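You operate a simulated robot arm through the tools that you are given. There is no shell and no other tool. Be economical: measure what you need, move in short steps, check, and stop when the job is done.

You run a simulated two-armed robot. Do the job below in one go: nothing can be reset, and whatever is moved stays where it is left.

## Task
Wipe up the spill on the top of the white bench with the yellow cloth and put it back.

Only the result counts: the job must be done as asked and must still hold three seconds after the hand-in. Knocking over, shifting, dropping, spilling or breaking anything else fails it. Flat cloth is picked up by pressing the open fingertips on it (5 to 10 N) and closing them slowly along it; thin cloth reads only 2 to 8 mm in the jaws.

## Robot
Two 7-joint arms with two-finger parallel grippers on one trunk, on a base that drives. Base frame: it is fixed to the floor where the robot stands at the start and does not move with it; the origin is under the middle of the robot, x ahead of it, y to its left, z up; the surface under the hand at the start is at about z = 90. Units: cm, rad, N and s.
The left shoulder is at the start at [6.3, 19.7, 115.4], the right one opposite. With the tool pointing down near the work surface each hand reaches from about 30 to 72 cm from the robot's upright axis, wherever it stands, measured 20 degrees to its own side. Payload 1.57 kg a hand.
The tool frame of a hand sits at the grasp point between the pads (the TCP): z along the fingers, y along the line on which they close. The tips reach 3 cm beyond it. The gripper opens to 11 cm. The fingers are 2.4 cm wide and 1.2 cm thick; the gripper's body (4.8 by 11.2 cm) begins 7.8 cm behind the TCP.
Orientation is told as [roll, pitch, yaw] about the base's x, y, z axes, in that order, counted from this pose: with the fingers straight down and closing along the base's y, the tool's x points along the base's -x, its y along +y and its z along -z.

## Interface
- The arms move only by the tool step_arm. It takes "left_increments", "right_increments" or both (then of equal length, played together; a hand with none holds still); each is text: rows parted by semicolons, each of 7 numbers parted by spaces: the shift along the tool's x, y, z in mm, then the turn, a rotation vector about the tool's x, y, z in rad, then the closure, from 0 (fully open) to 1 (shut). In form: tx ty tz ax ay az fingers; .... A call has 1 to 12 rows; each row shifts and turns the commanded pose from where the row before left it, along the tool's axes as they then stand. Rows are played at 5 a second. More than 5 cm and 0.15 rad between two rows, or a gripper value outside its range, and nothing of the call is played. Where a pose cannot be reached the arm comes as near as it can. A force on the tool above 40 N (or 10 N above the force at the start of the call, whichever is more), or a blocked arm, ends the call early, and 0.2 s more pass. The fingers move at their own pace (about 7.2 cm/s each) and stop on an object; they squeeze with about 30 N. The grip force told is the motor's: it shows also when the fingers shut on nothing. Time passes only in rows, and 0.2 s behind the last, so rows that do not move let the fingers close. It gives the time, the measured TCP pose, the force on the tool (base axes), the opening and the grip force at its end, in the units of the frame above (readings bear some noise), with the torque about the TCP (base axes, N m) and any sound that the robot's microphone picked up.
- Cameras (640 x 400 px; columns grow to the right, rows downward): "scene" is now at [10.62, -1.76, 173.5]; the picture's right is [-0.22, -0.98, 0.00], its down [-0.79, 0.18, -0.59] and it looks along [0.57, -0.13, -0.81] (base axes); focal length 263 px, centre (320, 200). "left" rides on the left gripper at [7, -1.6, -14.1] in its tool frame; the picture's right is [0.23, 0.97, 0.00], its down [-0.85, 0.20, -0.48] and it looks along [-0.47, 0.11, 0.88] (tool axes); focal length 222 px, centre (320, 200). "right" rides on the right gripper at [7, 1.6, -14.2] in its tool frame; the picture's right is [-0.23, 0.97, 0.00], its down [-0.86, -0.20, -0.48] and it looks along [-0.47, -0.11, 0.88] (tool axes); focal length 222 px, centre (320, 200). There is no depth. A picture from a camera that has moved, and an enlarged one, comes with that camera's place and axes in the base frame and with its lens.
- capture(camera): a new picture of that camera. It takes no simulated time.
- raise_lower(by): slides the trunk up (or, below 0, down) by that many cm; the arms and the scene camera ride with it, the base frame stays. It gives what a move gives, with no picture.
- base_move(legs): drives the robot by 1 to 6 legs, each [ahead, left, turn to the left] in cm, cm and rad, along the robot's own axes; the way and the turn of a leg run together, so that a leg with both is an arc; at most 150 cm and 3.142 rad a leg. The arms and the cameras ride along, it lands a little off, and it stops where it bumps. It gives what a move gives.
- turn_head(pan, tilt): turns the head with the scene camera to pan (to the left, within 1.501 rad either way) and tilt (down, from -0.506 to 1.204), counted from straight ahead of the robot. It gives what a move gives.
- enlarge(camera, box): a new picture of the part [left, top, right, bottom] of that camera's present view, enlarged. It takes no simulated time.
- close_job(): hands the job in; it is judged then, once.

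Go step by step. Nothing tells you exact positions but the pictures and the camera data: compare them with the known pose of the tool, close in by small moves and look again before you grip or let go. The budget is 120 turns and 108 pictures, counting those below and the enlarged ones. Unless the task says otherwise, let go and move clear before handing in, and close with one line.

The tools are called by a JSON object that holds its "name" and its "arguments". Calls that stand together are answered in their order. step_arm: Moves the arms, as the interface text tells. Its arguments: {"type":"object","properties":{"left_increments":{"type":"string"},"right_increments":{"type":"string"}},"required":[]} The other tools are called the same way: raise_lower (by) slides the trunk up or down; base_move (legs) drives the base; turn_head (pan, tilt) turns the head that bears the scene camera; capture (camera) takes a picture; enlarge (camera, box) takes an enlarged picture of a part of a camera's view; close_job () hands the job in.

At the start:

```text
t: 0.0
left_ee_pos: [57.15, 23.37, 114.8]
left_ee_rot: [0.0, 0.002, 0.0]
left_wrist_force: [0.0, 0.2, -0.1]
left_moment: [-0.01, 0.01, -0.01]
left_opening: 11.01
left_gripper_force: 0.1
right_ee_pos: [37.83, -24.46, 113.69]
right_ee_rot: [-0.001, 0.0, -0.001]
right_wrist_force: [0.1, 0.8, -0.4]
right_moment: [-0.02, 0.01, -0.01]
right_opening: 11.0
right_gripper_force: 0.2
trunk travel left (down, up): [-75.0, 24.0]
robot x, y, heading: [-0.16, 0.02, 0.001]
head pan, tilt: [-0.223, 0.939]
```

scene: 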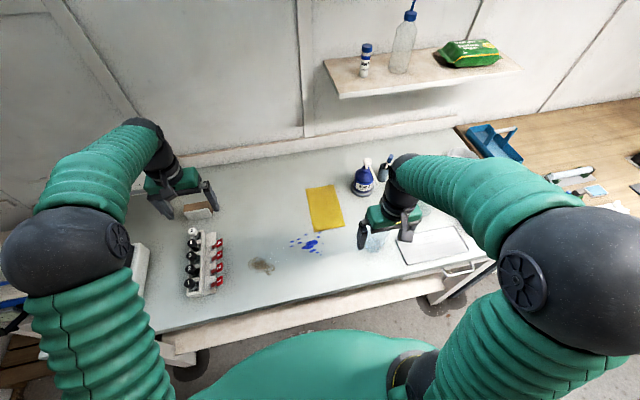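
right: 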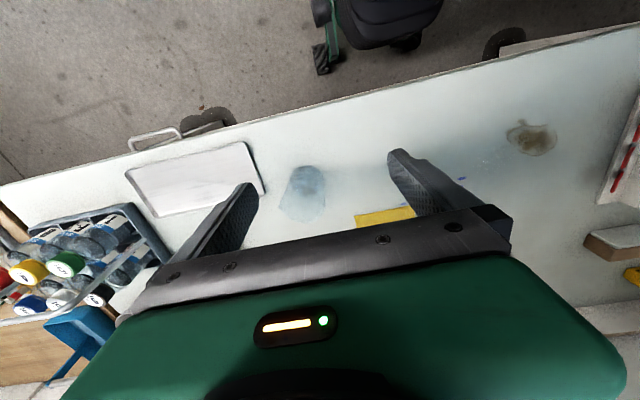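
left: 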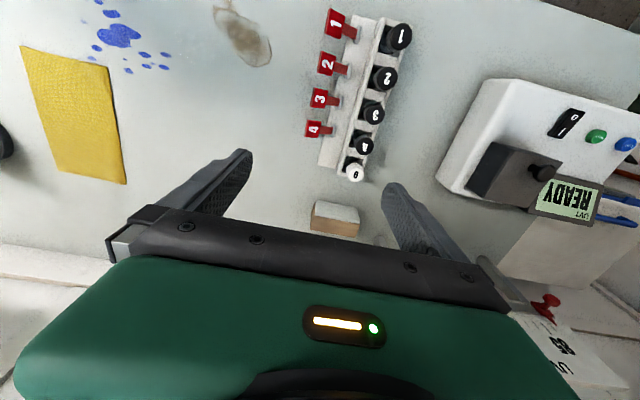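

I see a yellow cloth on the bench, with blue spots, a brown mark and a pale bluish patch around it. I'll look closer to tell which of these is the spill.

{"name": "enlarge", "arguments": {"camera": "scene", "box": [230, 160, 390, 290]}}

{"name": "enlarge", "arguments": {"camera": "right", "box": [240, 80, 600, 260]}}

{"name": "enlarge", "arguments": {"camera": "left", "box": [0, 0, 320, 200]}}

```text
3.08 times, centred on (310, 225) of scene
camera zoom: at [10.62, -1.76, 173.5], right [-0.22, -0.98, 0.0], down [-0.79, 0.18, -0.59], along [0.57, -0.13, -0.81], focal length 808 px, centre (351, 123)
```

zoom: 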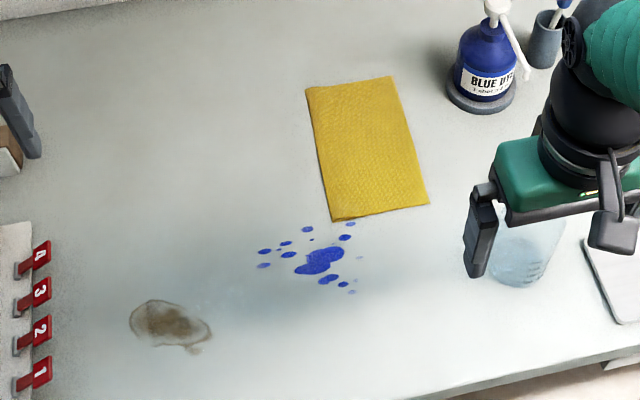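

```text
1.78 times, centred on (420, 170) of right
camera zoom: at [30.64, -23.01, 127.72], right [0.23, 0.97, 0.0], down [0.86, -0.2, 0.48], along [0.47, -0.11, -0.88], focal length 395 px, centre (142, 253)
```

zoom: 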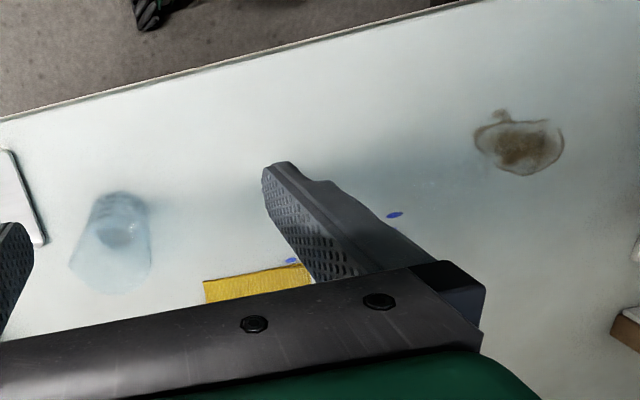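

```text
2.00 times, centred on (160, 100) of left
camera zoom: at [50.25, 21.81, 129.06], right [-0.23, 0.97, 0.0], down [0.86, 0.2, 0.48], along [0.47, 0.11, -0.88], focal length 444 px, centre (640, 400)
```

zoom: 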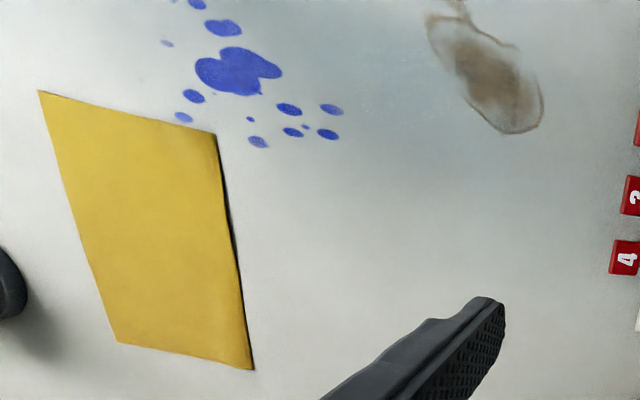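

The blue splashes, the brown mark and a faint glossy area between them could each be the spill. I'll zoom in on each of them.

{"name": "enlarge", "arguments": {"camera": "left", "box": [90, 0, 290, 125]}}

{"name": "enlarge", "arguments": {"camera": "scene", "box": [240, 220, 360, 295]}}

{"name": "enlarge", "arguments": {"camera": "scene", "box": [330, 140, 430, 203]}}

```text
3.20 times, centred on (190, 62) of left
camera zoom: at [50.25, 21.81, 129.06], right [-0.23, 0.97, 0.0], down [0.86, 0.2, 0.48], along [0.47, 0.11, -0.88], focal length 711 px, centre (736, 640)
```

zoom: 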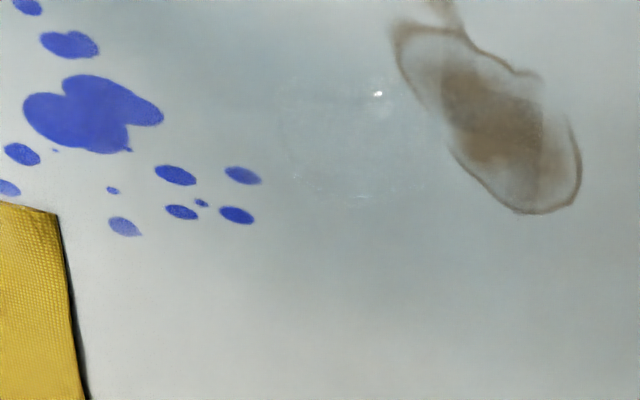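

```text
5.33 times, centred on (300, 258) of scene
camera zoom: at [10.62, -1.76, 173.5], right [-0.22, -0.98, 0.0], down [-0.79, 0.18, -0.59], along [0.57, -0.13, -0.81], focal length 1401 px, centre (427, -107)
```

zoom: 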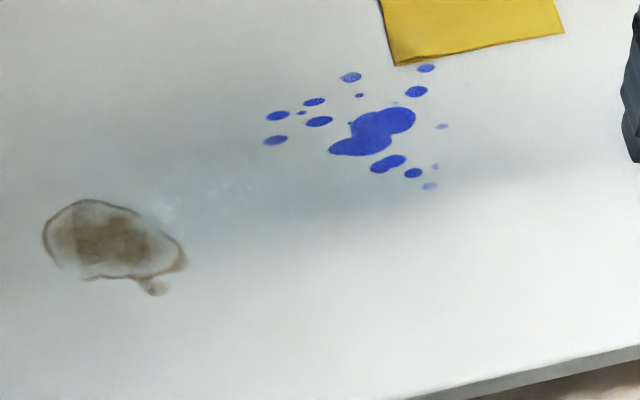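

```text
6.35 times, centred on (380, 172) of scene
camera zoom: at [10.62, -1.76, 173.5], right [-0.22, -0.98, 0.0], down [-0.79, 0.18, -0.59], along [0.57, -0.13, -0.81], focal length 1668 px, centre (-61, 381)
```

zoom: 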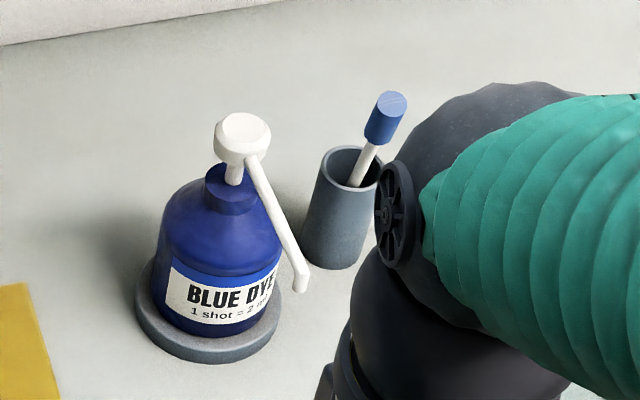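

The faint glossy patch near (50, 3) may be a clear puddle lying between the blue specks and the brown mark. I'll bring the left hand's camera closer to it, staying high.

{"name": "step_arm", "arguments": {"left_increments": "40 -30 0 0 0 0 0; 40 -30 0 0 0 0 0; 40 -30 0 0 0 0 0; 30 -20 0 0 0 0 0; 0 0 0 0 0 0 0"}}

{"name": "capture", "arguments": {"camera": "left"}}

{"name": "capture", "arguments": {"camera": "scene"}}

```text
t: 1.2
left_ee_pos: [41.99, 12.29, 114.95]
left_ee_rot: [0.0, 0.001, -0.001]
left_wrist_force: [-0.3, -1.1, 0.3]
left_moment: [-0.03, -0.02, 0.02]
left_opening: 10.98
left_gripper_force: 0.3
right_ee_pos: [37.55, -24.5, 113.66]
right_ee_rot: [0.002, 0.0, -0.002]
right_wrist_force: [-0.2, 0.4, -0.5]
right_moment: [0.01, 0.02, 0.02]
right_opening: 10.97
right_gripper_force: 0.1
trunk travel left (down, up): [-75.0, 24.0]
robot x, y, heading: [-0.37, -0.13, -0.002]
head pan, tilt: [-0.223, 0.939]
```

```text
98 pictures are left
camera left: at [35.08, 10.72, 129.18], right [-0.23, 0.97, 0.0], down [0.86, 0.2, 0.48], along [0.47, 0.11, -0.88], focal length 222 px, centre (320, 200)
```

left: 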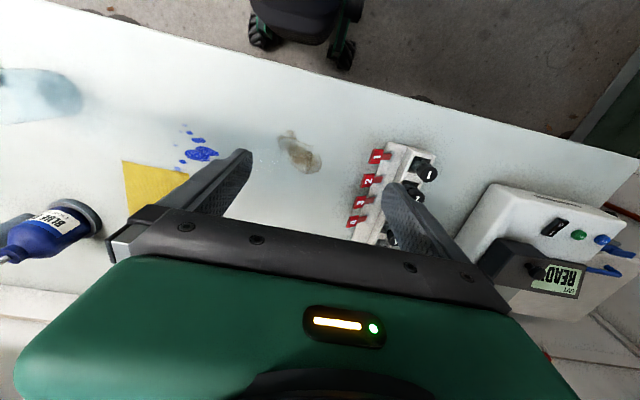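

```text
97 pictures are left
camera scene: at [10.52, -1.78, 173.5], right [-0.22, -0.98, 0.0], down [-0.79, 0.18, -0.59], along [0.57, -0.13, -0.81], focal length 263 px, centre (320, 200)
```

scene: 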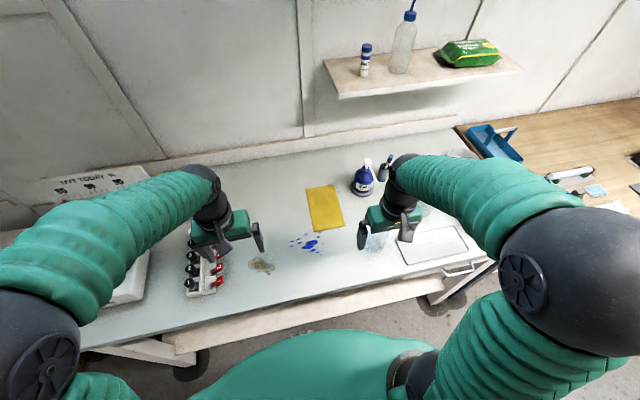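

{"name": "enlarge", "arguments": {"camera": "left", "box": [150, 100, 350, 225]}}

{"name": "enlarge", "arguments": {"camera": "scene", "box": [240, 220, 336, 280]}}

```text
3.20 times, centred on (250, 162) of left
camera zoom: at [35.08, 10.72, 129.18], right [-0.23, 0.97, 0.0], down [0.86, 0.2, 0.48], along [0.47, 0.11, -0.88], focal length 711 px, centre (544, 320)
```

zoom: 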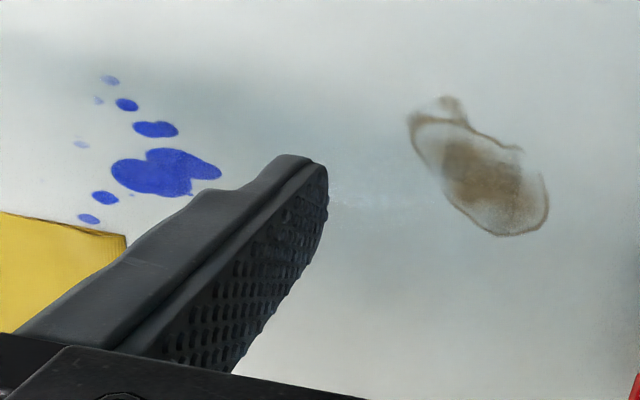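

```text
6.67 times, centred on (288, 250) of scene
camera zoom: at [10.52, -1.78, 173.5], right [-0.22, -0.98, 0.0], down [-0.79, 0.18, -0.59], along [0.57, -0.13, -0.81], focal length 1752 px, centre (533, -133)
```

zoom: 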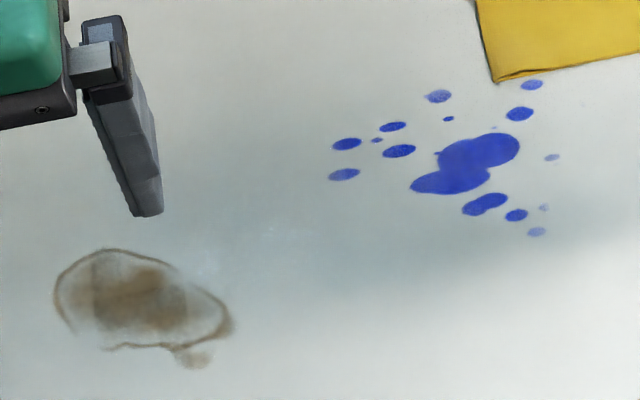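

The blue, the brown and the glossy patch are all close together at about x 46 to 54, y -11 to 13, and one cloth wipe can cover all of them. The left hand goes back out of the way. The right hand moves over the cloth, which spans about x 56 to 76 and y -22 to -10.

{"name": "step_arm", "arguments": {"left_increments": "-40 40 0 0 0 0 0; -40 40 0 0 0 0 0; -40 40 0 0 0 0 0; -30 40 0 0 0 0 0; 0 0 0 0 0 0 0; 0 0 0 0 0 0 0; 0 0 0 0 0 0 0; 0 0 0 0 0 0 0", "right_increments": "-40 14 0 0 0 0 0; -40 14 0 0 0 0 0; -40 14 0 0 0 0 0.2; -40 14 0 0 0 0 0.4; -40 14 0 0 0 0 0.6; -40 14 0 0 0 0 0.6; -10 0 0 0 0 0 0.6; 0 0 0 0 0 0 0.6"}}

{"name": "capture", "arguments": {"camera": "scene"}}

{"name": "capture", "arguments": {"camera": "right"}}

```text
refused: row 1 steps farther than a row can; nothing moved
```

```text
94 pictures are left
camera scene: at [10.52, -1.78, 173.5], right [-0.22, -0.98, 0.0], down [-0.79, 0.18, -0.59], along [0.57, -0.13, -0.81], focal length 263 px, centre (320, 200)
```

scene: 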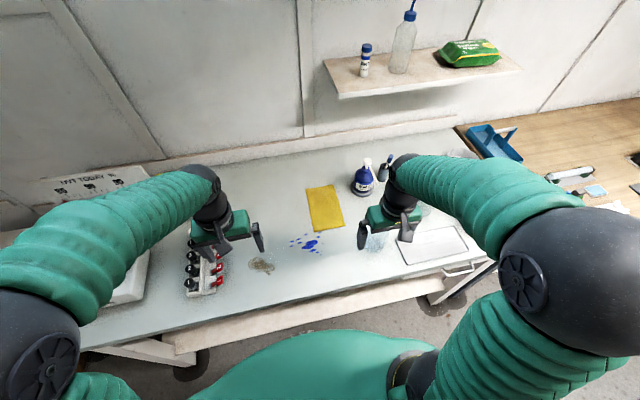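

```text
93 pictures are left
camera right: at [30.52, -23.02, 127.74], right [0.23, 0.97, 0.0], down [0.86, -0.2, 0.48], along [0.47, -0.11, -0.88], focal length 222 px, centre (320, 200)
```

right: 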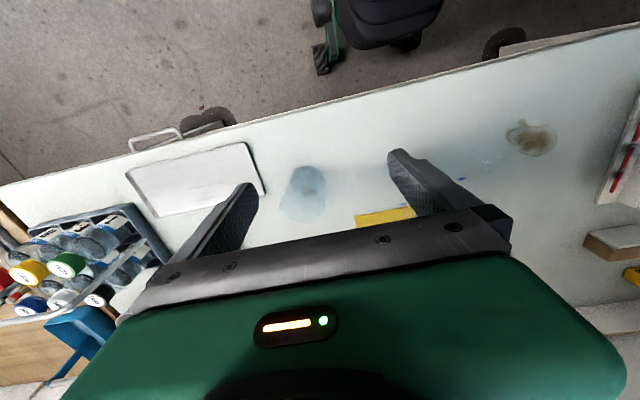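

The call was refused because one row was too long. I'm repeating it with shorter rows.

{"name": "step_arm", "arguments": {"left_increments": "-30 30 0 0 0 0 0; -30 30 0 0 0 0 0; -30 30 0 0 0 0 0; -30 30 0 0 0 0 0; -30 30 0 0 0 0 0; 0 20 0 0 0 0 0; 0 0 0 0 0 0 0; 0 0 0 0 0 0 0", "right_increments": "-40 14 0 0 0 0 0; -40 14 0 0 0 0 0; -40 14 0 0 0 0 0.2; -40 14 0 0 0 0 0.4; -40 14 0 0 0 0 0.6; -40 14 0 0 0 0 0.6; -10 0 0 0 0 0 0.6; 0 0 0 0 0 0 0.6"}}

{"name": "capture", "arguments": {"camera": "scene"}}

{"name": "capture", "arguments": {"camera": "right"}}

```text
t: 3.0
left_ee_pos: [57.13, 29.48, 115.11]
left_ee_rot: [-0.001, 0.002, 0.001]
left_wrist_force: [-0.2, 0.4, -0.9]
left_moment: [0.02, 0.01, 0.0]
left_opening: 11.01
left_gripper_force: 0.0
right_ee_pos: [62.7, -16.06, 113.7]
right_ee_rot: [0.001, 0.001, 0.0]
right_wrist_force: [-0.1, 0.9, -0.3]
right_moment: [-0.02, 0.01, -0.01]
right_opening: 4.4
right_gripper_force: 0.0
trunk travel left (down, up): [-75.0, 24.0]
robot x, y, heading: [0.13, -0.03, 0.004]
head pan, tilt: [-0.223, 0.939]
```

```text
92 pictures are left
camera scene: at [10.75, -1.81, 173.49], right [-0.22, -0.98, 0.0], down [-0.79, 0.18, -0.59], along [0.57, -0.13, -0.81], focal length 263 px, centre (320, 200)
```

scene: 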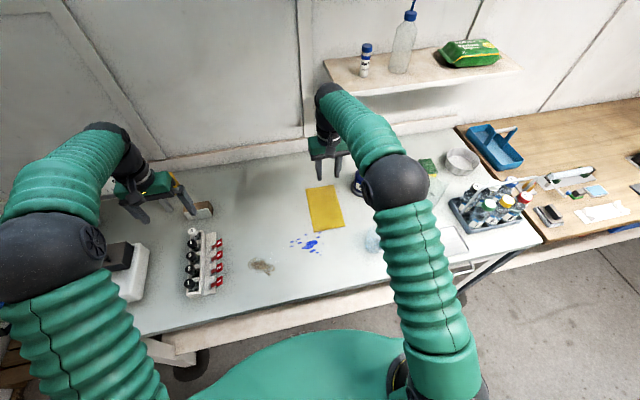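

```text
91 pictures are left
camera right: at [55.65, -14.62, 127.77], right [0.23, 0.97, 0.0], down [0.86, -0.2, 0.48], along [0.47, -0.11, -0.88], focal length 222 px, centre (320, 200)
```

right: 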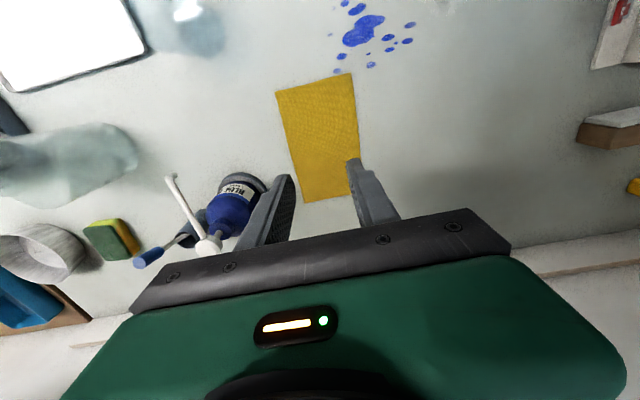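

The cloth is confirmed at x 56 to 76, y -22 to -10, and the hand is above it. I'll shift it to the middle of the cloth and go down, slowing near the bench.

{"name": "step_arm", "arguments": {"right_increments": "-20 -3 40 0 0 0 0.6; 0 0 40 0 0 0 0.6; 0 0 40 0 0 0 0.6; 0 0 30 0 0 0 0.6; 0 0 30 0 0 0 0.6; 0 0 0 0 0 0 0.6"}}

{"name": "capture", "arguments": {"camera": "right"}}

{"name": "capture", "arguments": {"camera": "scene"}}

```text
t: 4.4
left_ee_pos: [57.06, 29.59, 115.09]
left_ee_rot: [-0.001, 0.0, -0.001]
left_wrist_force: [0.2, -0.2, 0.2]
left_moment: [0.01, 0.0, -0.04]
left_opening: 11.0
left_gripper_force: 0.0
right_ee_pos: [64.58, -16.4, 95.57]
right_ee_rot: [0.0, -0.001, 0.0]
right_wrist_force: [0.2, -0.2, 0.6]
right_moment: [0.0, -0.01, 0.0]
right_opening: 4.43
right_gripper_force: 0.1
trunk travel left (down, up): [-75.0, 24.0]
robot x, y, heading: [-0.03, -0.06, 0.002]
head pan, tilt: [-0.223, 0.939]
```

```text
90 pictures are left
camera right: at [57.43, -14.87, 109.7], right [0.23, 0.97, 0.0], down [0.85, -0.2, 0.48], along [0.47, -0.11, -0.88], focal length 222 px, centre (320, 200)
```

right: 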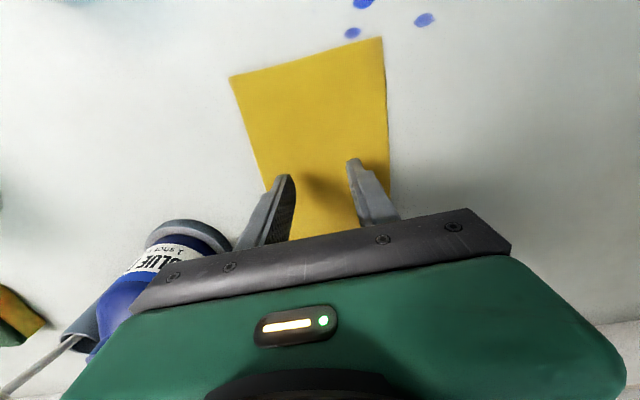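

```text
89 pictures are left
camera scene: at [10.71, -1.68, 173.49], right [-0.22, -0.98, 0.0], down [-0.79, 0.18, -0.59], along [0.57, -0.13, -0.81], focal length 263 px, centre (320, 200)
```

scene: 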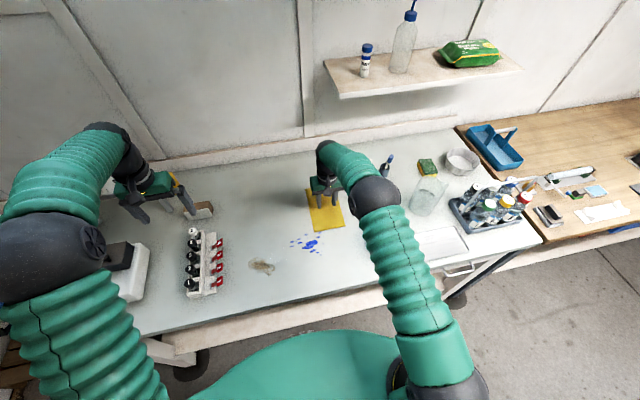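

{"name": "step_arm", "arguments": {"right_increments": "0 0 10 0 0 0 0.6; 0 0 8 0 0 0 0.6; 0 0 4 0 0 0 0.6; 0 0 0 0 0 0 0.6"}}

```text
t: 5.4
left_ee_pos: [57.17, 29.58, 115.0]
left_ee_rot: [0.001, 0.0, -0.001]
left_wrist_force: [0.4, -0.4, -0.5]
left_moment: [0.01, 0.02, 0.0]
left_opening: 11.0
left_gripper_force: 0.0
right_ee_pos: [64.6, -16.48, 93.45]
right_ee_rot: [0.0, 0.0, 0.0]
right_wrist_force: [-0.2, -0.4, -0.4]
right_moment: [0.02, 0.0, -0.01]
right_opening: 4.38
right_gripper_force: 0.0
trunk travel left (down, up): [-75.0, 24.0]
robot x, y, heading: [-0.32, -0.01, -0.002]
head pan, tilt: [-0.223, 0.939]
```

{"name": "step_arm", "arguments": {"right_increments": "0 0 2 0 0 0 0.6; 0 0 2 0 0 0 0.6; 0 0 0 0 0 0 0.6"}}

```text
t: 6.2
left_ee_pos: [57.01, 29.63, 115.1]
left_ee_rot: [-0.001, 0.0, 0.0]
left_wrist_force: [0.2, 0.2, -0.3]
left_moment: [-0.02, 0.0, -0.03]
left_opening: 10.99
left_gripper_force: 0.0
right_ee_pos: [64.67, -16.37, 93.29]
right_ee_rot: [0.0, -0.001, -0.001]
right_wrist_force: [-1.4, 0.6, 5.3]
right_moment: [0.02, 0.07, 0.0]
right_opening: 4.4
right_gripper_force: 0.1
trunk travel left (down, up): [-75.0, 24.0]
robot x, y, heading: [0.19, -0.09, 0.007]
head pan, tilt: [-0.223, 0.939]
```

The fingertips press with about 5 N. I'll add a little more pressure and close slowly.

{"name": "step_arm", "arguments": {"right_increments": "0 0 1 0 0 0 0.63; 0 0 0 0 0 0 0.68; 0 0 0 0 0 0 0.73; 0 0 0 0 0 0 0.78; 0 0 0 0 0 0 0.83; 0 0 0 0 0 0 0.88; 0 0 0 0 0 0 0.93; 0 0 0 0 0 0 0.97; 0 0 0 0 0 0 1; 0 0 0 0 0 0 1; 0 0 0 0 0 0 1"}}

{"name": "capture", "arguments": {"camera": "right"}}

```text
t: 8.6
left_ee_pos: [56.94, 29.58, 115.24]
left_ee_rot: [0.001, -0.001, 0.0]
left_wrist_force: [-0.9, 0.3, -0.5]
left_moment: [-0.04, 0.0, 0.01]
left_opening: 11.0
left_gripper_force: 0.0
right_ee_pos: [64.66, -16.32, 93.16]
right_ee_rot: [0.001, -0.005, 0.0]
right_wrist_force: [0.7, -2.9, 18.2]
right_moment: [-0.13, -0.02, 0.0]
right_opening: 0.3
right_gripper_force: 24.3
trunk travel left (down, up): [-75.0, 24.0]
robot x, y, heading: [-0.33, 0.18, 0.005]
head pan, tilt: [-0.223, 0.939]
```

```text
88 pictures are left
camera right: at [57.36, -14.87, 107.21], right [0.23, 0.97, 0.0], down [0.85, -0.2, 0.48], along [0.47, -0.11, -0.88], focal length 222 px, centre (320, 200)
```

right: 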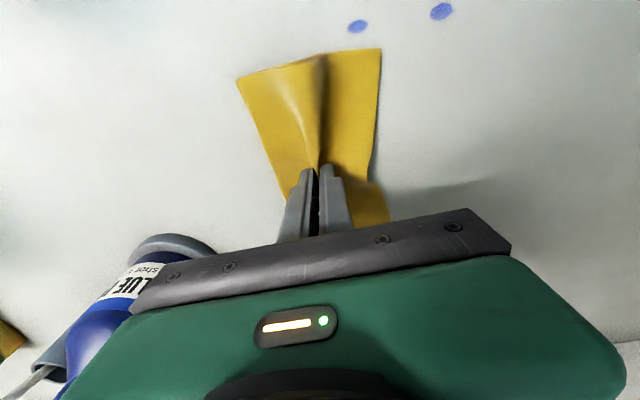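

The cloth is gripped, with the jaws reading 3 mm. I'll lift it and check.

{"name": "step_arm", "arguments": {"right_increments": "0 0 -20 0 0 0 1; 0 0 -30 0 0 0 1; 0 0 -40 0 0 0 1; 0 0 -30 0 0 0 1; 0 0 0 0 0 0 1"}}

{"name": "capture", "arguments": {"camera": "right"}}

{"name": "capture", "arguments": {"camera": "scene"}}

```text
t: 9.8
left_ee_pos: [57.14, 29.56, 115.08]
left_ee_rot: [0.0, -0.002, 0.001]
left_wrist_force: [0.4, 0.6, 0.2]
left_moment: [0.0, 0.02, 0.02]
left_opening: 10.98
left_gripper_force: 0.1
right_ee_pos: [64.76, -16.41, 105.08]
right_ee_rot: [-0.001, -0.001, 0.001]
right_wrist_force: [-0.1, -0.3, 0.4]
right_moment: [0.05, 0.02, -0.02]
right_opening: 0.31
right_gripper_force: 24.6
trunk travel left (down, up): [-75.0, 24.0]
robot x, y, heading: [-0.08, -0.09, 0.006]
head pan, tilt: [-0.223, 0.939]
```

```text
87 pictures are left
camera right: at [57.61, -14.93, 119.13], right [0.23, 0.97, 0.0], down [0.86, -0.2, 0.48], along [0.47, -0.11, -0.88], focal length 222 px, centre (320, 200)
```

right: 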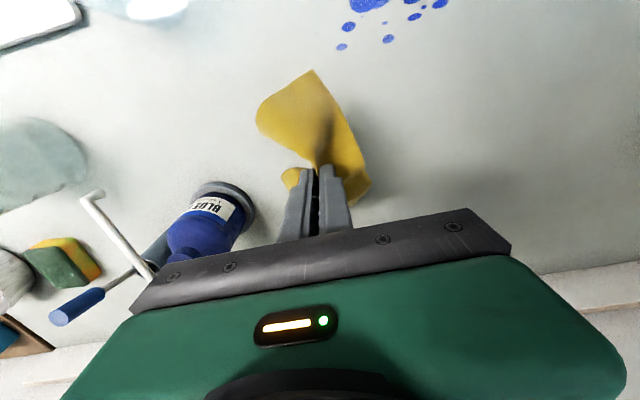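

```text
86 pictures are left
camera scene: at [10.78, -1.67, 173.49], right [-0.22, -0.98, 0.0], down [-0.79, 0.18, -0.59], along [0.57, -0.13, -0.81], focal length 263 px, centre (320, 200)
```

scene: 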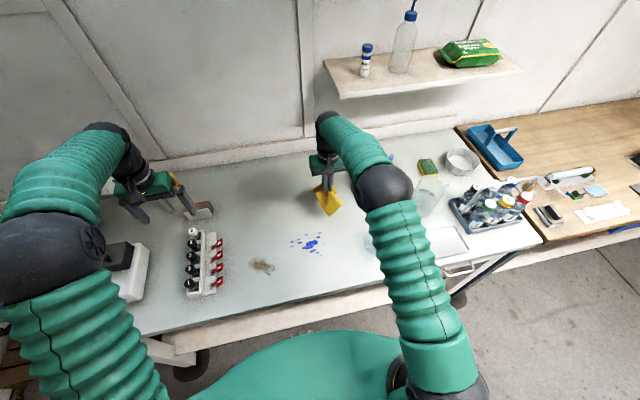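

The cloth is held. I'll carry it over the glossy patch at about (50, 4), keeping it high.

{"name": "step_arm", "arguments": {"right_increments": "25 34 0 0 0 0 1; 25 34 0 0 0 0 1; 25 34 0 0 0 0 1; 25 34 0 0 0 0 1; 25 34 0 0 0 0 1; 25 34 0 0 0 0 1; 0 0 0 0 0 0 1"}}

{"name": "capture", "arguments": {"camera": "right"}}

{"name": "capture", "arguments": {"camera": "scene"}}

{"name": "capture", "arguments": {"camera": "left"}}

```text
t: 11.4
left_ee_pos: [57.23, 29.61, 114.91]
left_ee_rot: [-0.001, -0.001, 0.0]
left_wrist_force: [0.5, -0.4, -0.6]
left_moment: [0.01, -0.01, -0.01]
left_opening: 11.01
left_gripper_force: 0.1
right_ee_pos: [49.62, 4.0, 105.02]
right_ee_rot: [0.001, 0.001, -0.002]
right_wrist_force: [0.2, 0.5, -0.1]
right_moment: [0.0, -0.02, -0.04]
right_opening: 0.32
right_gripper_force: 24.2
trunk travel left (down, up): [-75.0, 24.0]
robot x, y, heading: [-0.17, 0.25, 0.0]
head pan, tilt: [-0.223, 0.939]
```

```text
85 pictures are left
camera right: at [42.46, 5.58, 119.0], right [0.23, 0.97, 0.0], down [0.85, -0.2, 0.48], along [0.47, -0.11, -0.88], focal length 222 px, centre (320, 200)
```

right: 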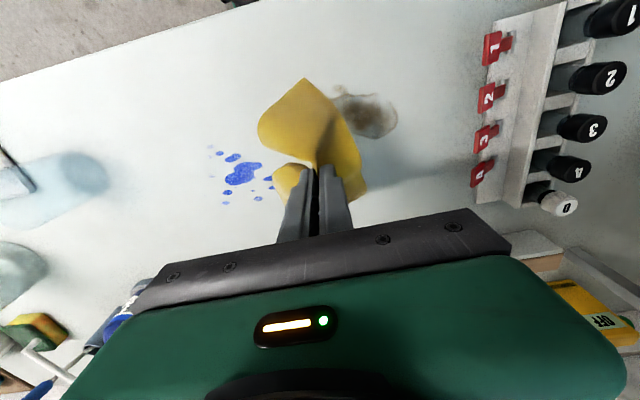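

```text
84 pictures are left
camera scene: at [10.75, -1.48, 173.49], right [-0.22, -0.98, 0.0], down [-0.79, 0.18, -0.59], along [0.57, -0.13, -0.81], focal length 263 px, centre (320, 200)
```

scene: 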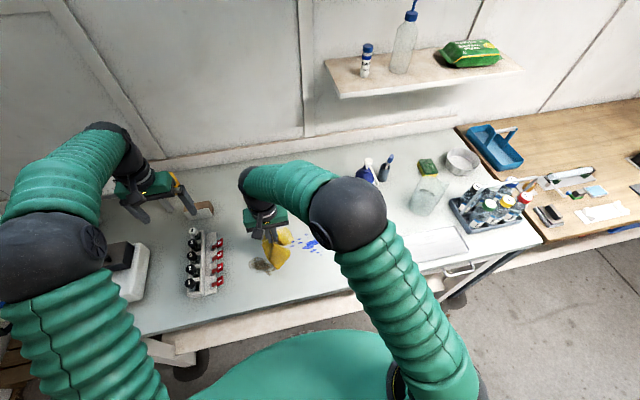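

```text
83 pictures are left
camera left: at [50.22, 28.04, 129.18], right [-0.23, 0.97, 0.0], down [0.86, 0.2, 0.48], along [0.47, 0.11, -0.88], focal length 222 px, centre (320, 200)
```

left: 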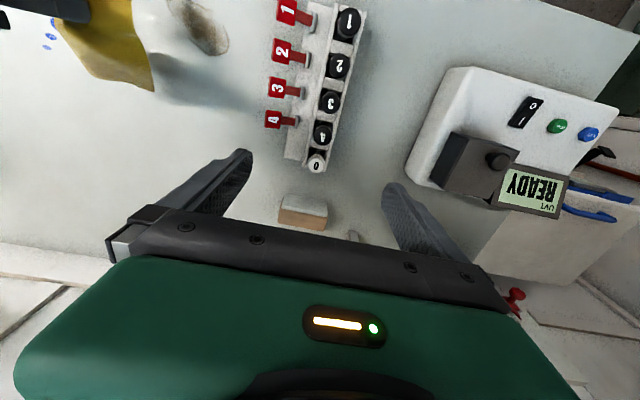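

The blue specks are at y -11 to -2, the brown at y 8 to 14, and the clear patch is under the cloth. I'll lower the cloth until it presses lightly.

{"name": "step_arm", "arguments": {"right_increments": "0 0 30 0 0 0 1; 0 0 30 0 0 0 1; 0 0 30 0 0 0 1; 0 0 20 0 0 0 1; 0 0 4 0 0 0 1; 0 0 0 0 0 0 1"}}

{"name": "capture", "arguments": {"camera": "right"}}

```text
t: 12.8
left_ee_pos: [57.2, 29.56, 115.06]
left_ee_rot: [-0.002, -0.001, 0.0]
left_wrist_force: [0.1, 1.1, -0.4]
left_moment: [-0.02, 0.0, 0.03]
left_opening: 11.0
left_gripper_force: 0.2
right_ee_pos: [49.49, 4.29, 93.63]
right_ee_rot: [0.0, -0.001, 0.001]
right_wrist_force: [-0.1, -0.5, 0.9]
right_moment: [-0.01, 0.0, -0.03]
right_opening: 0.34
right_gripper_force: 24.4
trunk travel left (down, up): [-75.0, 24.0]
robot x, y, heading: [-0.03, -0.14, 0.002]
head pan, tilt: [-0.223, 0.939]
```

```text
82 pictures are left
camera right: at [42.42, 5.66, 107.7], right [0.23, 0.97, 0.0], down [0.85, -0.2, 0.48], along [0.47, -0.11, -0.88], focal length 222 px, centre (320, 200)
```

right: 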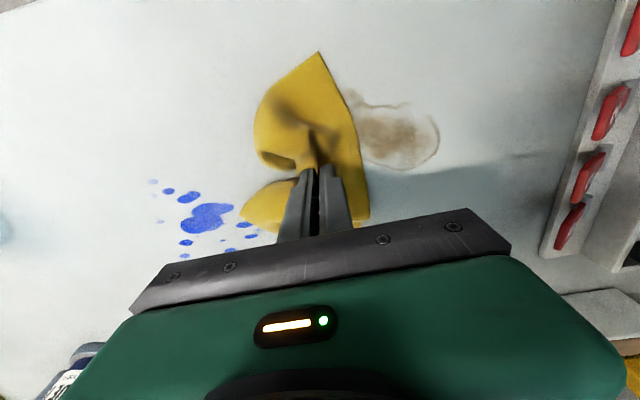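

{"name": "step_arm", "arguments": {"right_increments": "0 0 6 0 0 0 1; 20 0 0 0 0 0 1; 20 0 0 0 0 0 1; 0 -15 0 0 0 0 1; -30 0 0 0 0 0 1; -30 0 0 0 0 0 1; 0 15 0 0 0 0 1; 30 0 0 0 0 0 1; 30 0 0 0 0 0 1; 0 20 0 0 0 0 1; -30 0 0 0 0 0 1; -30 0 0 0 0 0 1"}}

{"name": "capture", "arguments": {"camera": "right"}}

{"name": "capture", "arguments": {"camera": "left"}}

```text
t: 14.8
left_ee_pos: [56.89, 29.82, 115.07]
left_ee_rot: [-0.004, -0.004, 0.002]
left_wrist_force: [0.3, -0.5, -0.1]
left_moment: [-0.02, -0.01, 0.01]
left_opening: 10.99
left_gripper_force: 0.0
right_ee_pos: [46.58, 3.92, 93.38]
right_ee_rot: [0.002, -0.015, -0.013]
right_wrist_force: [1.2, 2.4, 9.6]
right_moment: [0.07, -0.05, 0.0]
right_opening: 0.32
right_gripper_force: 24.0
trunk travel left (down, up): [-75.0, 24.0]
robot x, y, heading: [-0.31, -0.14, 0.002]
head pan, tilt: [-0.223, 0.939]
stopped in row 10 (right hand): the force on the tool passed its limit at 46 N (the readings are from after the stop); the commanded pose is now the measured one
```

```text
81 pictures are left
camera right: at [39.22, 5.5, 107.3], right [0.24, 0.97, 0.0], down [0.84, -0.21, 0.49], along [0.48, -0.11, -0.87], focal length 222 px, centre (320, 200)
```

right: 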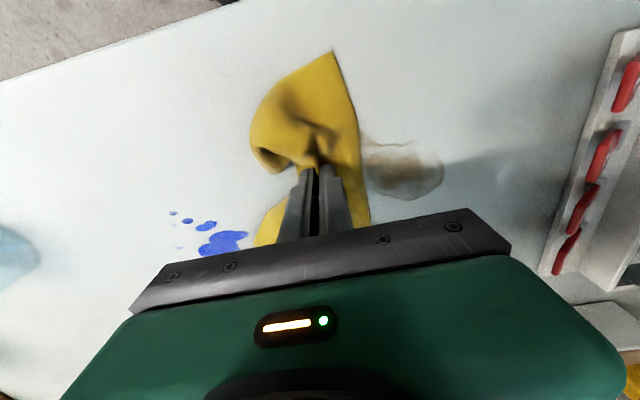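

```text
80 pictures are left
camera left: at [49.84, 28.33, 129.26], right [-0.23, 0.97, 0.0], down [0.85, 0.2, 0.48], along [0.47, 0.11, -0.88], focal length 222 px, centre (320, 200)
```

left: 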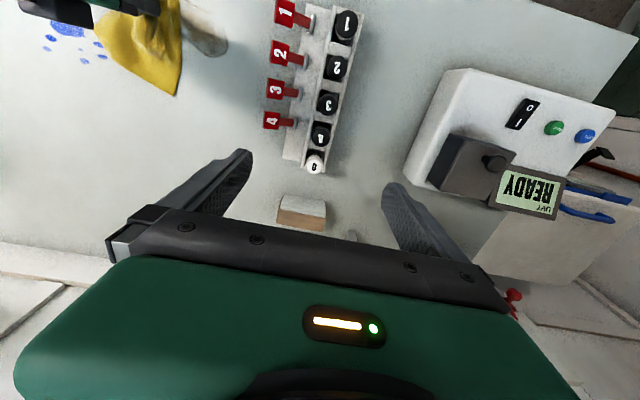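

The press peaked too high during the fast strokes. I'll continue with lighter pressure and slower strokes.

{"name": "step_arm", "arguments": {"right_increments": "0 0 1 0 0 0 1; 0 15 0 0 0 0 1; 0 15 0 0 0 0 1; -20 0 0 0 0 0 1; -20 0 0 0 0 0 1; -20 0 0 0 0 0 1; -20 0 0 0 0 0 1; 0 -15 0 0 0 0 1; 20 0 0 0 0 0 1; 20 0 0 0 0 0 1; 20 0 0 0 0 0 1; 20 0 0 0 0 0 1"}}

{"name": "step_arm", "arguments": {"right_increments": "0 -15 0 0 0 0 1; -20 0 0 0 0 0 1; -20 0 0 0 0 0 1; -20 0 0 0 0 0 1; -20 0 0 0 0 0 1; 0 -15 0 0 0 0 1; 0 -15 0 0 0 0 1; 20 0 0 0 0 0 1; 20 0 0 0 0 0 1; 20 0 0 0 0 0 1; 20 0 0 0 0 0 1; 0 15 0 0 0 0 1"}}

```text
t: 17.3
left_ee_pos: [56.76, 29.79, 115.13]
left_ee_rot: [-0.002, -0.003, 0.0]
left_wrist_force: [0.5, 1.0, -0.4]
left_moment: [-0.02, -0.01, 0.03]
left_opening: 10.98
left_gripper_force: 0.0
right_ee_pos: [49.29, 4.79, 93.21]
right_ee_rot: [0.0, -0.027, -0.03]
right_wrist_force: [-2.0, -0.7, 14.9]
right_moment: [-0.07, 0.1, -0.03]
right_opening: 0.3
right_gripper_force: 24.4
trunk travel left (down, up): [-75.0, 24.0]
robot x, y, heading: [-0.11, 0.1, 0.003]
head pan, tilt: [-0.223, 0.939]
stopped in row 12 (right hand): the force on the tool passed its limit at 45 N (the readings are from after the stop); the commanded pose is now the measured one
```

```text
t: 19.9
left_ee_pos: [56.88, 29.57, 115.24]
left_ee_rot: [0.001, -0.003, -0.001]
left_wrist_force: [-0.4, -0.6, -0.1]
left_moment: [-0.02, -0.01, 0.03]
left_opening: 11.01
left_gripper_force: 0.1
right_ee_pos: [48.91, 1.74, 93.25]
right_ee_rot: [0.003, -0.024, -0.029]
right_wrist_force: [-1.3, -3.4, 10.0]
right_moment: [-0.15, 0.06, 0.0]
right_opening: 0.31
right_gripper_force: 24.0
trunk travel left (down, up): [-75.0, 24.0]
robot x, y, heading: [0.41, -0.16, -0.006]
head pan, tilt: [-0.223, 0.939]
```

I'll lift the cloth slightly and inspect the area and its underside.

{"name": "step_arm", "arguments": {"right_increments": "0 0 -30 0 0.027 0.03 1; 0 -30 -30 0 0 0 1; 0 -40 -30 0 0 0 1; 0 -40 0 0 0 0 1; 0 0 0 0 0 0 1"}}

{"name": "capture", "arguments": {"camera": "right"}}

{"name": "enlarge", "arguments": {"camera": "left", "box": [0, 0, 260, 160]}}

{"name": "enlarge", "arguments": {"camera": "scene", "box": [230, 200, 350, 275]}}

```text
t: 21.1
left_ee_pos: [57.11, 29.58, 115.27]
left_ee_rot: [0.0, -0.003, 0.001]
left_wrist_force: [-1.0, 0.6, 0.3]
left_moment: [-0.02, -0.01, -0.01]
left_opening: 10.99
left_gripper_force: 0.0
right_ee_pos: [48.11, -9.34, 102.44]
right_ee_rot: [0.004, 0.005, -0.056]
right_wrist_force: [0.2, -0.4, -0.3]
right_moment: [-0.02, -0.02, 0.0]
right_opening: 0.32
right_gripper_force: 24.8
trunk travel left (down, up): [-75.0, 24.0]
robot x, y, heading: [0.39, -0.31, 0.003]
head pan, tilt: [-0.223, 0.939]
```

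```text
79 pictures are left
camera right: at [41.18, -7.42, 116.54], right [0.28, 0.96, 0.0], down [0.84, -0.25, 0.47], along [0.46, -0.13, -0.88], focal length 222 px, centre (320, 200)
```

right: 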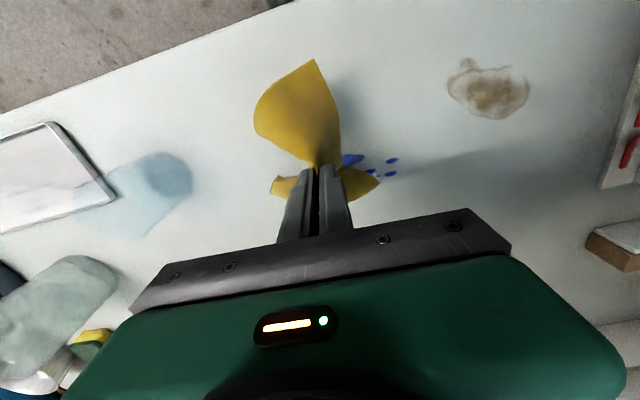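

```text
2.46 times, centred on (130, 80) of left
camera zoom: at [49.97, 28.08, 129.34], right [-0.23, 0.97, 0.0], down [0.85, 0.2, 0.48], along [0.47, 0.11, -0.88], focal length 547 px, centre (788, 495)
```

zoom: 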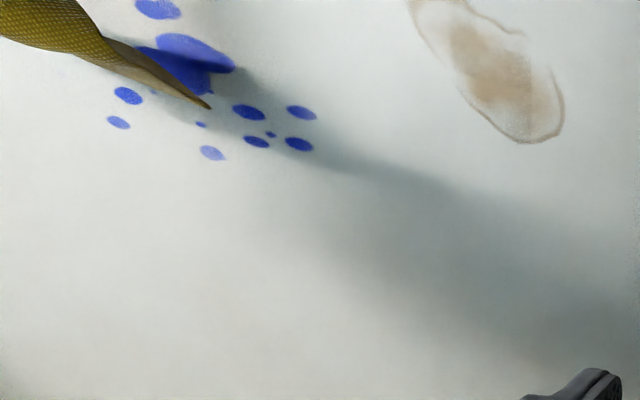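

```text
5.33 times, centred on (290, 238) of scene
camera zoom: at [10.83, -1.58, 173.49], right [-0.22, -0.98, 0.0], down [-0.79, 0.18, -0.59], along [0.57, -0.13, -0.81], focal length 1401 px, centre (480, 0)
```

zoom: 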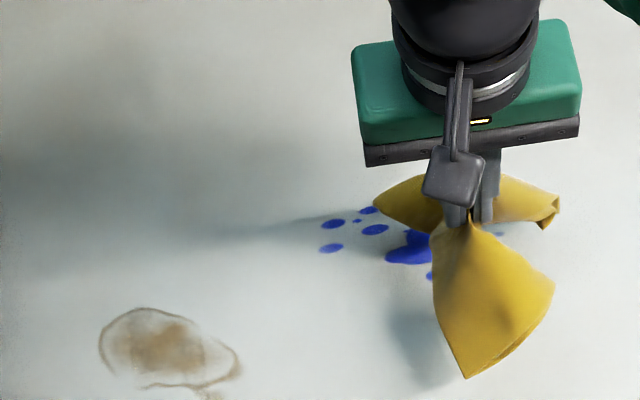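

The glints are gone and the brown mark looks paler, so it comes off. The blue is unchanged so far. Next I'll wipe the brown mark at (48, 10).

{"name": "step_arm", "arguments": {"right_increments": "0 40 0 0 0 -0.056 1; 0 40 0 0 0 0 1; 0 40 0 0 0 0 1; 0 40 0 0 0 0 1; 0 34 0 0 0 0 1; 0 0 40 0 0 0 1; 0 0 40 0 0 0 1; 0 0 12 0 0 0 1; 0 0 2 0 0 0 1; 0 0 0 0 0 0 1"}}

{"name": "capture", "arguments": {"camera": "right"}}

```text
t: 23.5
left_ee_pos: [56.78, 29.6, 115.02]
left_ee_rot: [0.001, -0.003, -0.001]
left_wrist_force: [-1.0, 0.0, -0.3]
left_moment: [-0.02, 0.0, 0.01]
left_opening: 10.97
left_gripper_force: 0.1
right_ee_pos: [50.66, 7.75, 93.88]
right_ee_rot: [0.017, -0.013, -0.066]
right_wrist_force: [0.3, 0.0, 0.7]
right_moment: [-0.04, -0.04, 0.01]
right_opening: 0.32
right_gripper_force: 24.6
trunk travel left (down, up): [-75.0, 24.0]
robot x, y, heading: [-0.01, 0.15, -0.003]
head pan, tilt: [-0.223, 0.939]
stopped in row 10 (right hand): the arm was blocked; the commanded pose is now the measured one
```

```text
76 pictures are left
camera right: at [43.51, 9.49, 107.8], right [0.29, 0.96, 0.02], down [0.83, -0.26, 0.48], along [0.47, -0.12, -0.87], focal length 222 px, centre (320, 200)
```

right: 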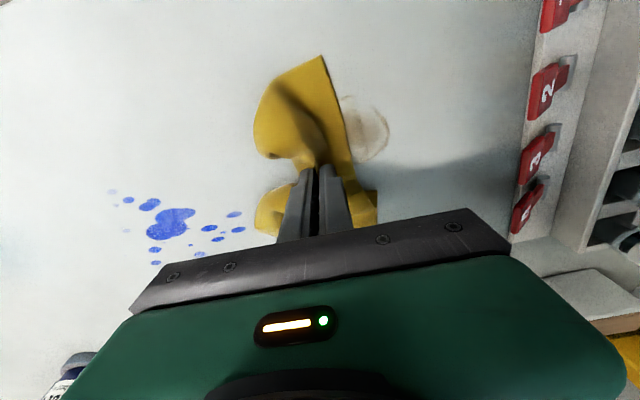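

The right arm is at the limit of its reach across the body. I'll lift the cloth, pull both hands in clear, and drive the base to the left.

{"name": "step_arm", "arguments": {"left_increments": "30 0 -20 0 0 0 0; 30 0 -20 0 0 0 0; 30 0 -20 0 0 0 0; 30 0 0 0 0 0 0; 30 0 0 0 0 0 0; 0 0 0 0 0 0 0", "right_increments": "0 0 -40 0 0 0 1; 0 -30 -40 0 0 0 1; 0 -30 -40 0 0 -0.06 1; 0 -30 0 0 0 0 1; 0 -30 0 0 0 0 1; 0 0 0 0 0 0 1"}}

{"name": "capture", "arguments": {"camera": "scene"}}

{"name": "capture", "arguments": {"camera": "right"}}

```text
t: 24.9
left_ee_pos: [41.61, 29.57, 121.24]
left_ee_rot: [0.0, -0.002, -0.001]
left_wrist_force: [0.4, 0.7, 0.3]
left_moment: [0.0, 0.05, 0.01]
left_opening: 11.0
left_gripper_force: 0.0
right_ee_pos: [49.76, -4.25, 105.6]
right_ee_rot: [0.015, -0.008, 0.007]
right_wrist_force: [0.1, 0.7, 0.0]
right_moment: [0.0, -0.03, 0.0]
right_opening: 0.31
right_gripper_force: 24.6
trunk travel left (down, up): [-75.0, 24.0]
robot x, y, heading: [0.0, 0.09, -0.0]
head pan, tilt: [-0.223, 0.939]
```

```text
75 pictures are left
camera scene: at [10.64, -1.59, 173.5], right [-0.22, -0.98, 0.0], down [-0.79, 0.18, -0.59], along [0.57, -0.13, -0.81], focal length 263 px, centre (320, 200)
```

scene: 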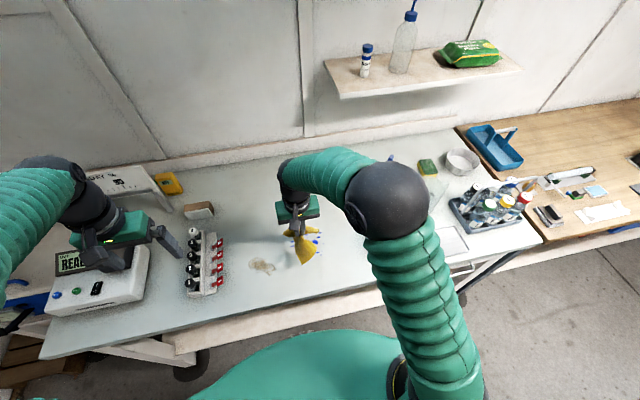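

```text
74 pictures are left
camera right: at [42.48, -2.95, 119.55], right [0.22, 0.98, 0.02], down [0.85, -0.2, 0.48], along [0.47, -0.09, -0.88], focal length 222 px, centre (320, 200)
```

right: 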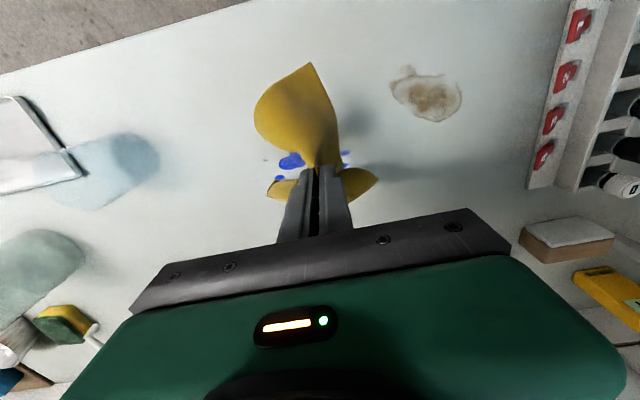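

{"name": "base_move", "arguments": {"legs": [[0, 13, 0]]}}

{"name": "capture", "arguments": {"camera": "right"}}

{"name": "capture", "arguments": {"camera": "scene"}}

```text
t: 26.2
left_ee_pos: [41.54, 39.35, 121.94]
left_ee_rot: [0.023, -0.006, -0.003]
left_wrist_force: [0.8, -2.1, 1.4]
left_moment: [0.16, 0.03, -0.05]
left_opening: 10.99
left_gripper_force: 0.1
right_ee_pos: [49.7, 5.91, 105.49]
right_ee_rot: [0.037, -0.008, 0.006]
right_wrist_force: [-0.8, -1.4, 0.9]
right_moment: [0.16, 0.03, 0.0]
right_opening: 0.33
right_gripper_force: 23.6
trunk travel left (down, up): [-75.0, 24.0]
robot x, y, heading: [0.21, 12.93, -0.001]
head pan, tilt: [-0.223, 0.939]
```

```text
73 pictures are left
camera right: at [42.45, 6.82, 119.46], right [0.22, 0.97, 0.04], down [0.85, -0.21, 0.48], along [0.47, -0.07, -0.88], focal length 222 px, centre (320, 200)
```

right: 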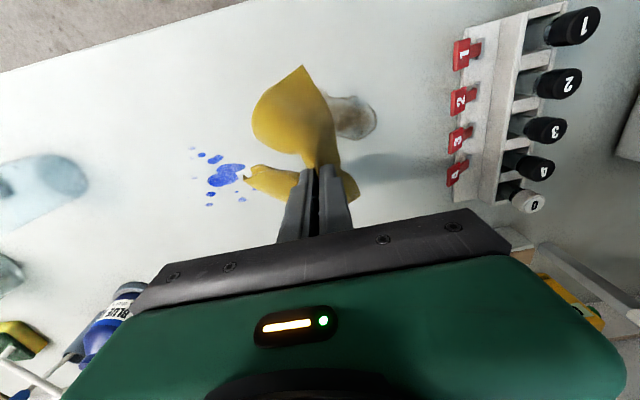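

```text
72 pictures are left
camera scene: at [10.62, 6.68, 173.41], right [-0.22, -0.97, -0.02], down [-0.79, 0.19, -0.58], along [0.57, -0.11, -0.81], focal length 263 px, centre (320, 200)
```

scene: 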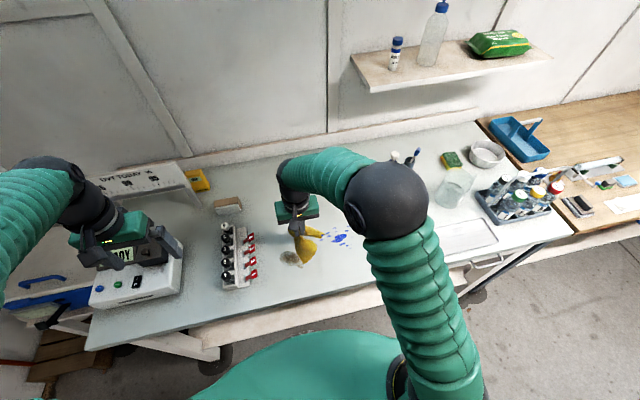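

{"name": "step_arm", "arguments": {"right_increments": "0 0 0 0 0 0 1; 0 0 0 0 0 0 1; 0 0 0 0 0 0 1"}}

```text
t: 27.0
left_ee_pos: [41.42, 40.03, 121.66]
left_ee_rot: [0.012, -0.004, -0.003]
left_wrist_force: [0.1, -0.7, 0.2]
left_moment: [0.05, 0.0, -0.02]
left_opening: 11.02
left_gripper_force: 0.1
right_ee_pos: [49.6, 6.55, 105.54]
right_ee_rot: [0.026, -0.009, 0.005]
right_wrist_force: [0.4, -0.5, -0.3]
right_moment: [0.05, 0.01, -0.03]
right_opening: 0.31
right_gripper_force: 24.8
trunk travel left (down, up): [-75.0, 24.0]
robot x, y, heading: [-0.08, 12.43, 0.0]
head pan, tilt: [-0.223, 0.939]
```

{"name": "step_arm", "arguments": {"right_increments": "16 20 0 0.01 0 0 1; 0 20 40 0 0 0 1; 0 0 40 0 0 0 1; 0 0 30 0 0 0 1; 0 0 0 0 0 0 1; 0 0 0 0 0 0 1"}}

{"name": "capture", "arguments": {"camera": "right"}}

```text
t: 28.4
left_ee_pos: [41.48, 42.86, 121.17]
left_ee_rot: [-0.005, -0.007, 0.001]
left_wrist_force: [0.4, 0.4, 1.2]
left_moment: [0.03, 0.0, 0.0]
left_opening: 11.01
left_gripper_force: 0.1
right_ee_pos: [48.2, 12.94, 94.7]
right_ee_rot: [-0.005, -0.009, 0.007]
right_wrist_force: [-0.9, 0.3, -0.3]
right_moment: [0.0, -0.01, 0.03]
right_opening: 0.32
right_gripper_force: 24.5
trunk travel left (down, up): [-75.0, 24.0]
robot x, y, heading: [-0.09, 12.24, 0.002]
head pan, tilt: [-0.223, 0.939]
```

```text
71 pictures are left
camera right: at [40.88, 14.39, 108.63], right [0.22, 0.98, 0.0], down [0.85, -0.19, 0.49], along [0.48, -0.11, -0.87], focal length 222 px, centre (320, 200)
```

right: 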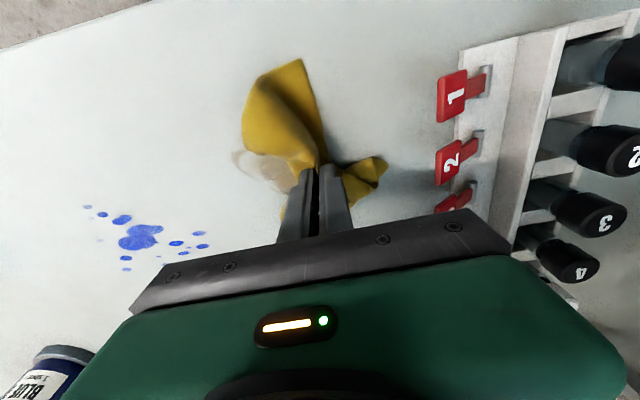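

The brown mark is just to the left of the fingers in the picture, which is towards -y. I'll shift over it, press and scrub.

{"name": "step_arm", "arguments": {"right_increments": "0 -25 11 0 0 0 1; 0 0 4 0 0 0 1; 20 0 0 0 0 0 1; 20 0 0 0 0 0 1; 0 15 0 0 0 0 1; -20 0 0 0 0 0 1; -20 0 0 0 0 0 1; -20 0 0 0 0 0 1; 0 -20 0 0 0 0 1; 20 0 0 0 0 0 1; 20 0 0 0 0 0 1; 20 0 0 0 0 0 1"}}

{"name": "capture", "arguments": {"camera": "right"}}

```text
t: 29.5
left_ee_pos: [41.29, 41.93, 121.37]
left_ee_rot: [0.002, -0.006, -0.002]
left_wrist_force: [0.3, -0.4, 0.6]
left_moment: [0.01, 0.01, 0.0]
left_opening: 11.0
left_gripper_force: 0.0
right_ee_pos: [44.31, 10.53, 93.39]
right_ee_rot: [0.007, -0.019, 0.004]
right_wrist_force: [-0.7, 4.5, 18.5]
right_moment: [0.23, 0.03, -0.01]
right_opening: 0.33
right_gripper_force: 24.1
trunk travel left (down, up): [-75.0, 24.0]
robot x, y, heading: [0.12, 12.61, 0.004]
head pan, tilt: [-0.223, 0.939]
stopped in row 5 (right hand): the force on the tool passed its limit at 43 N (the readings are from after the stop); the commanded pose is now the measured one
```

```text
70 pictures are left
camera right: at [36.94, 11.98, 107.3], right [0.22, 0.97, 0.01], down [0.85, -0.2, 0.49], along [0.48, -0.1, -0.87], focal length 222 px, centre (320, 200)
```

right: 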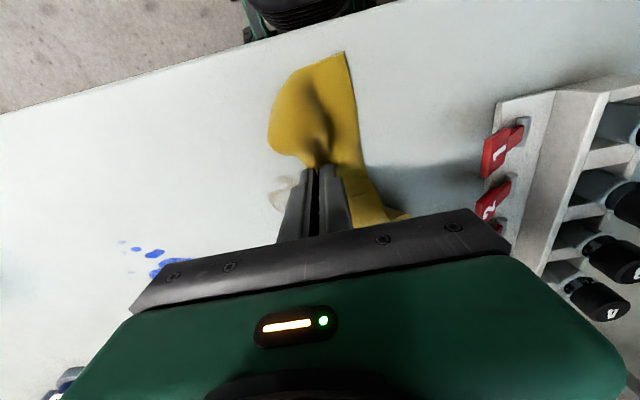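

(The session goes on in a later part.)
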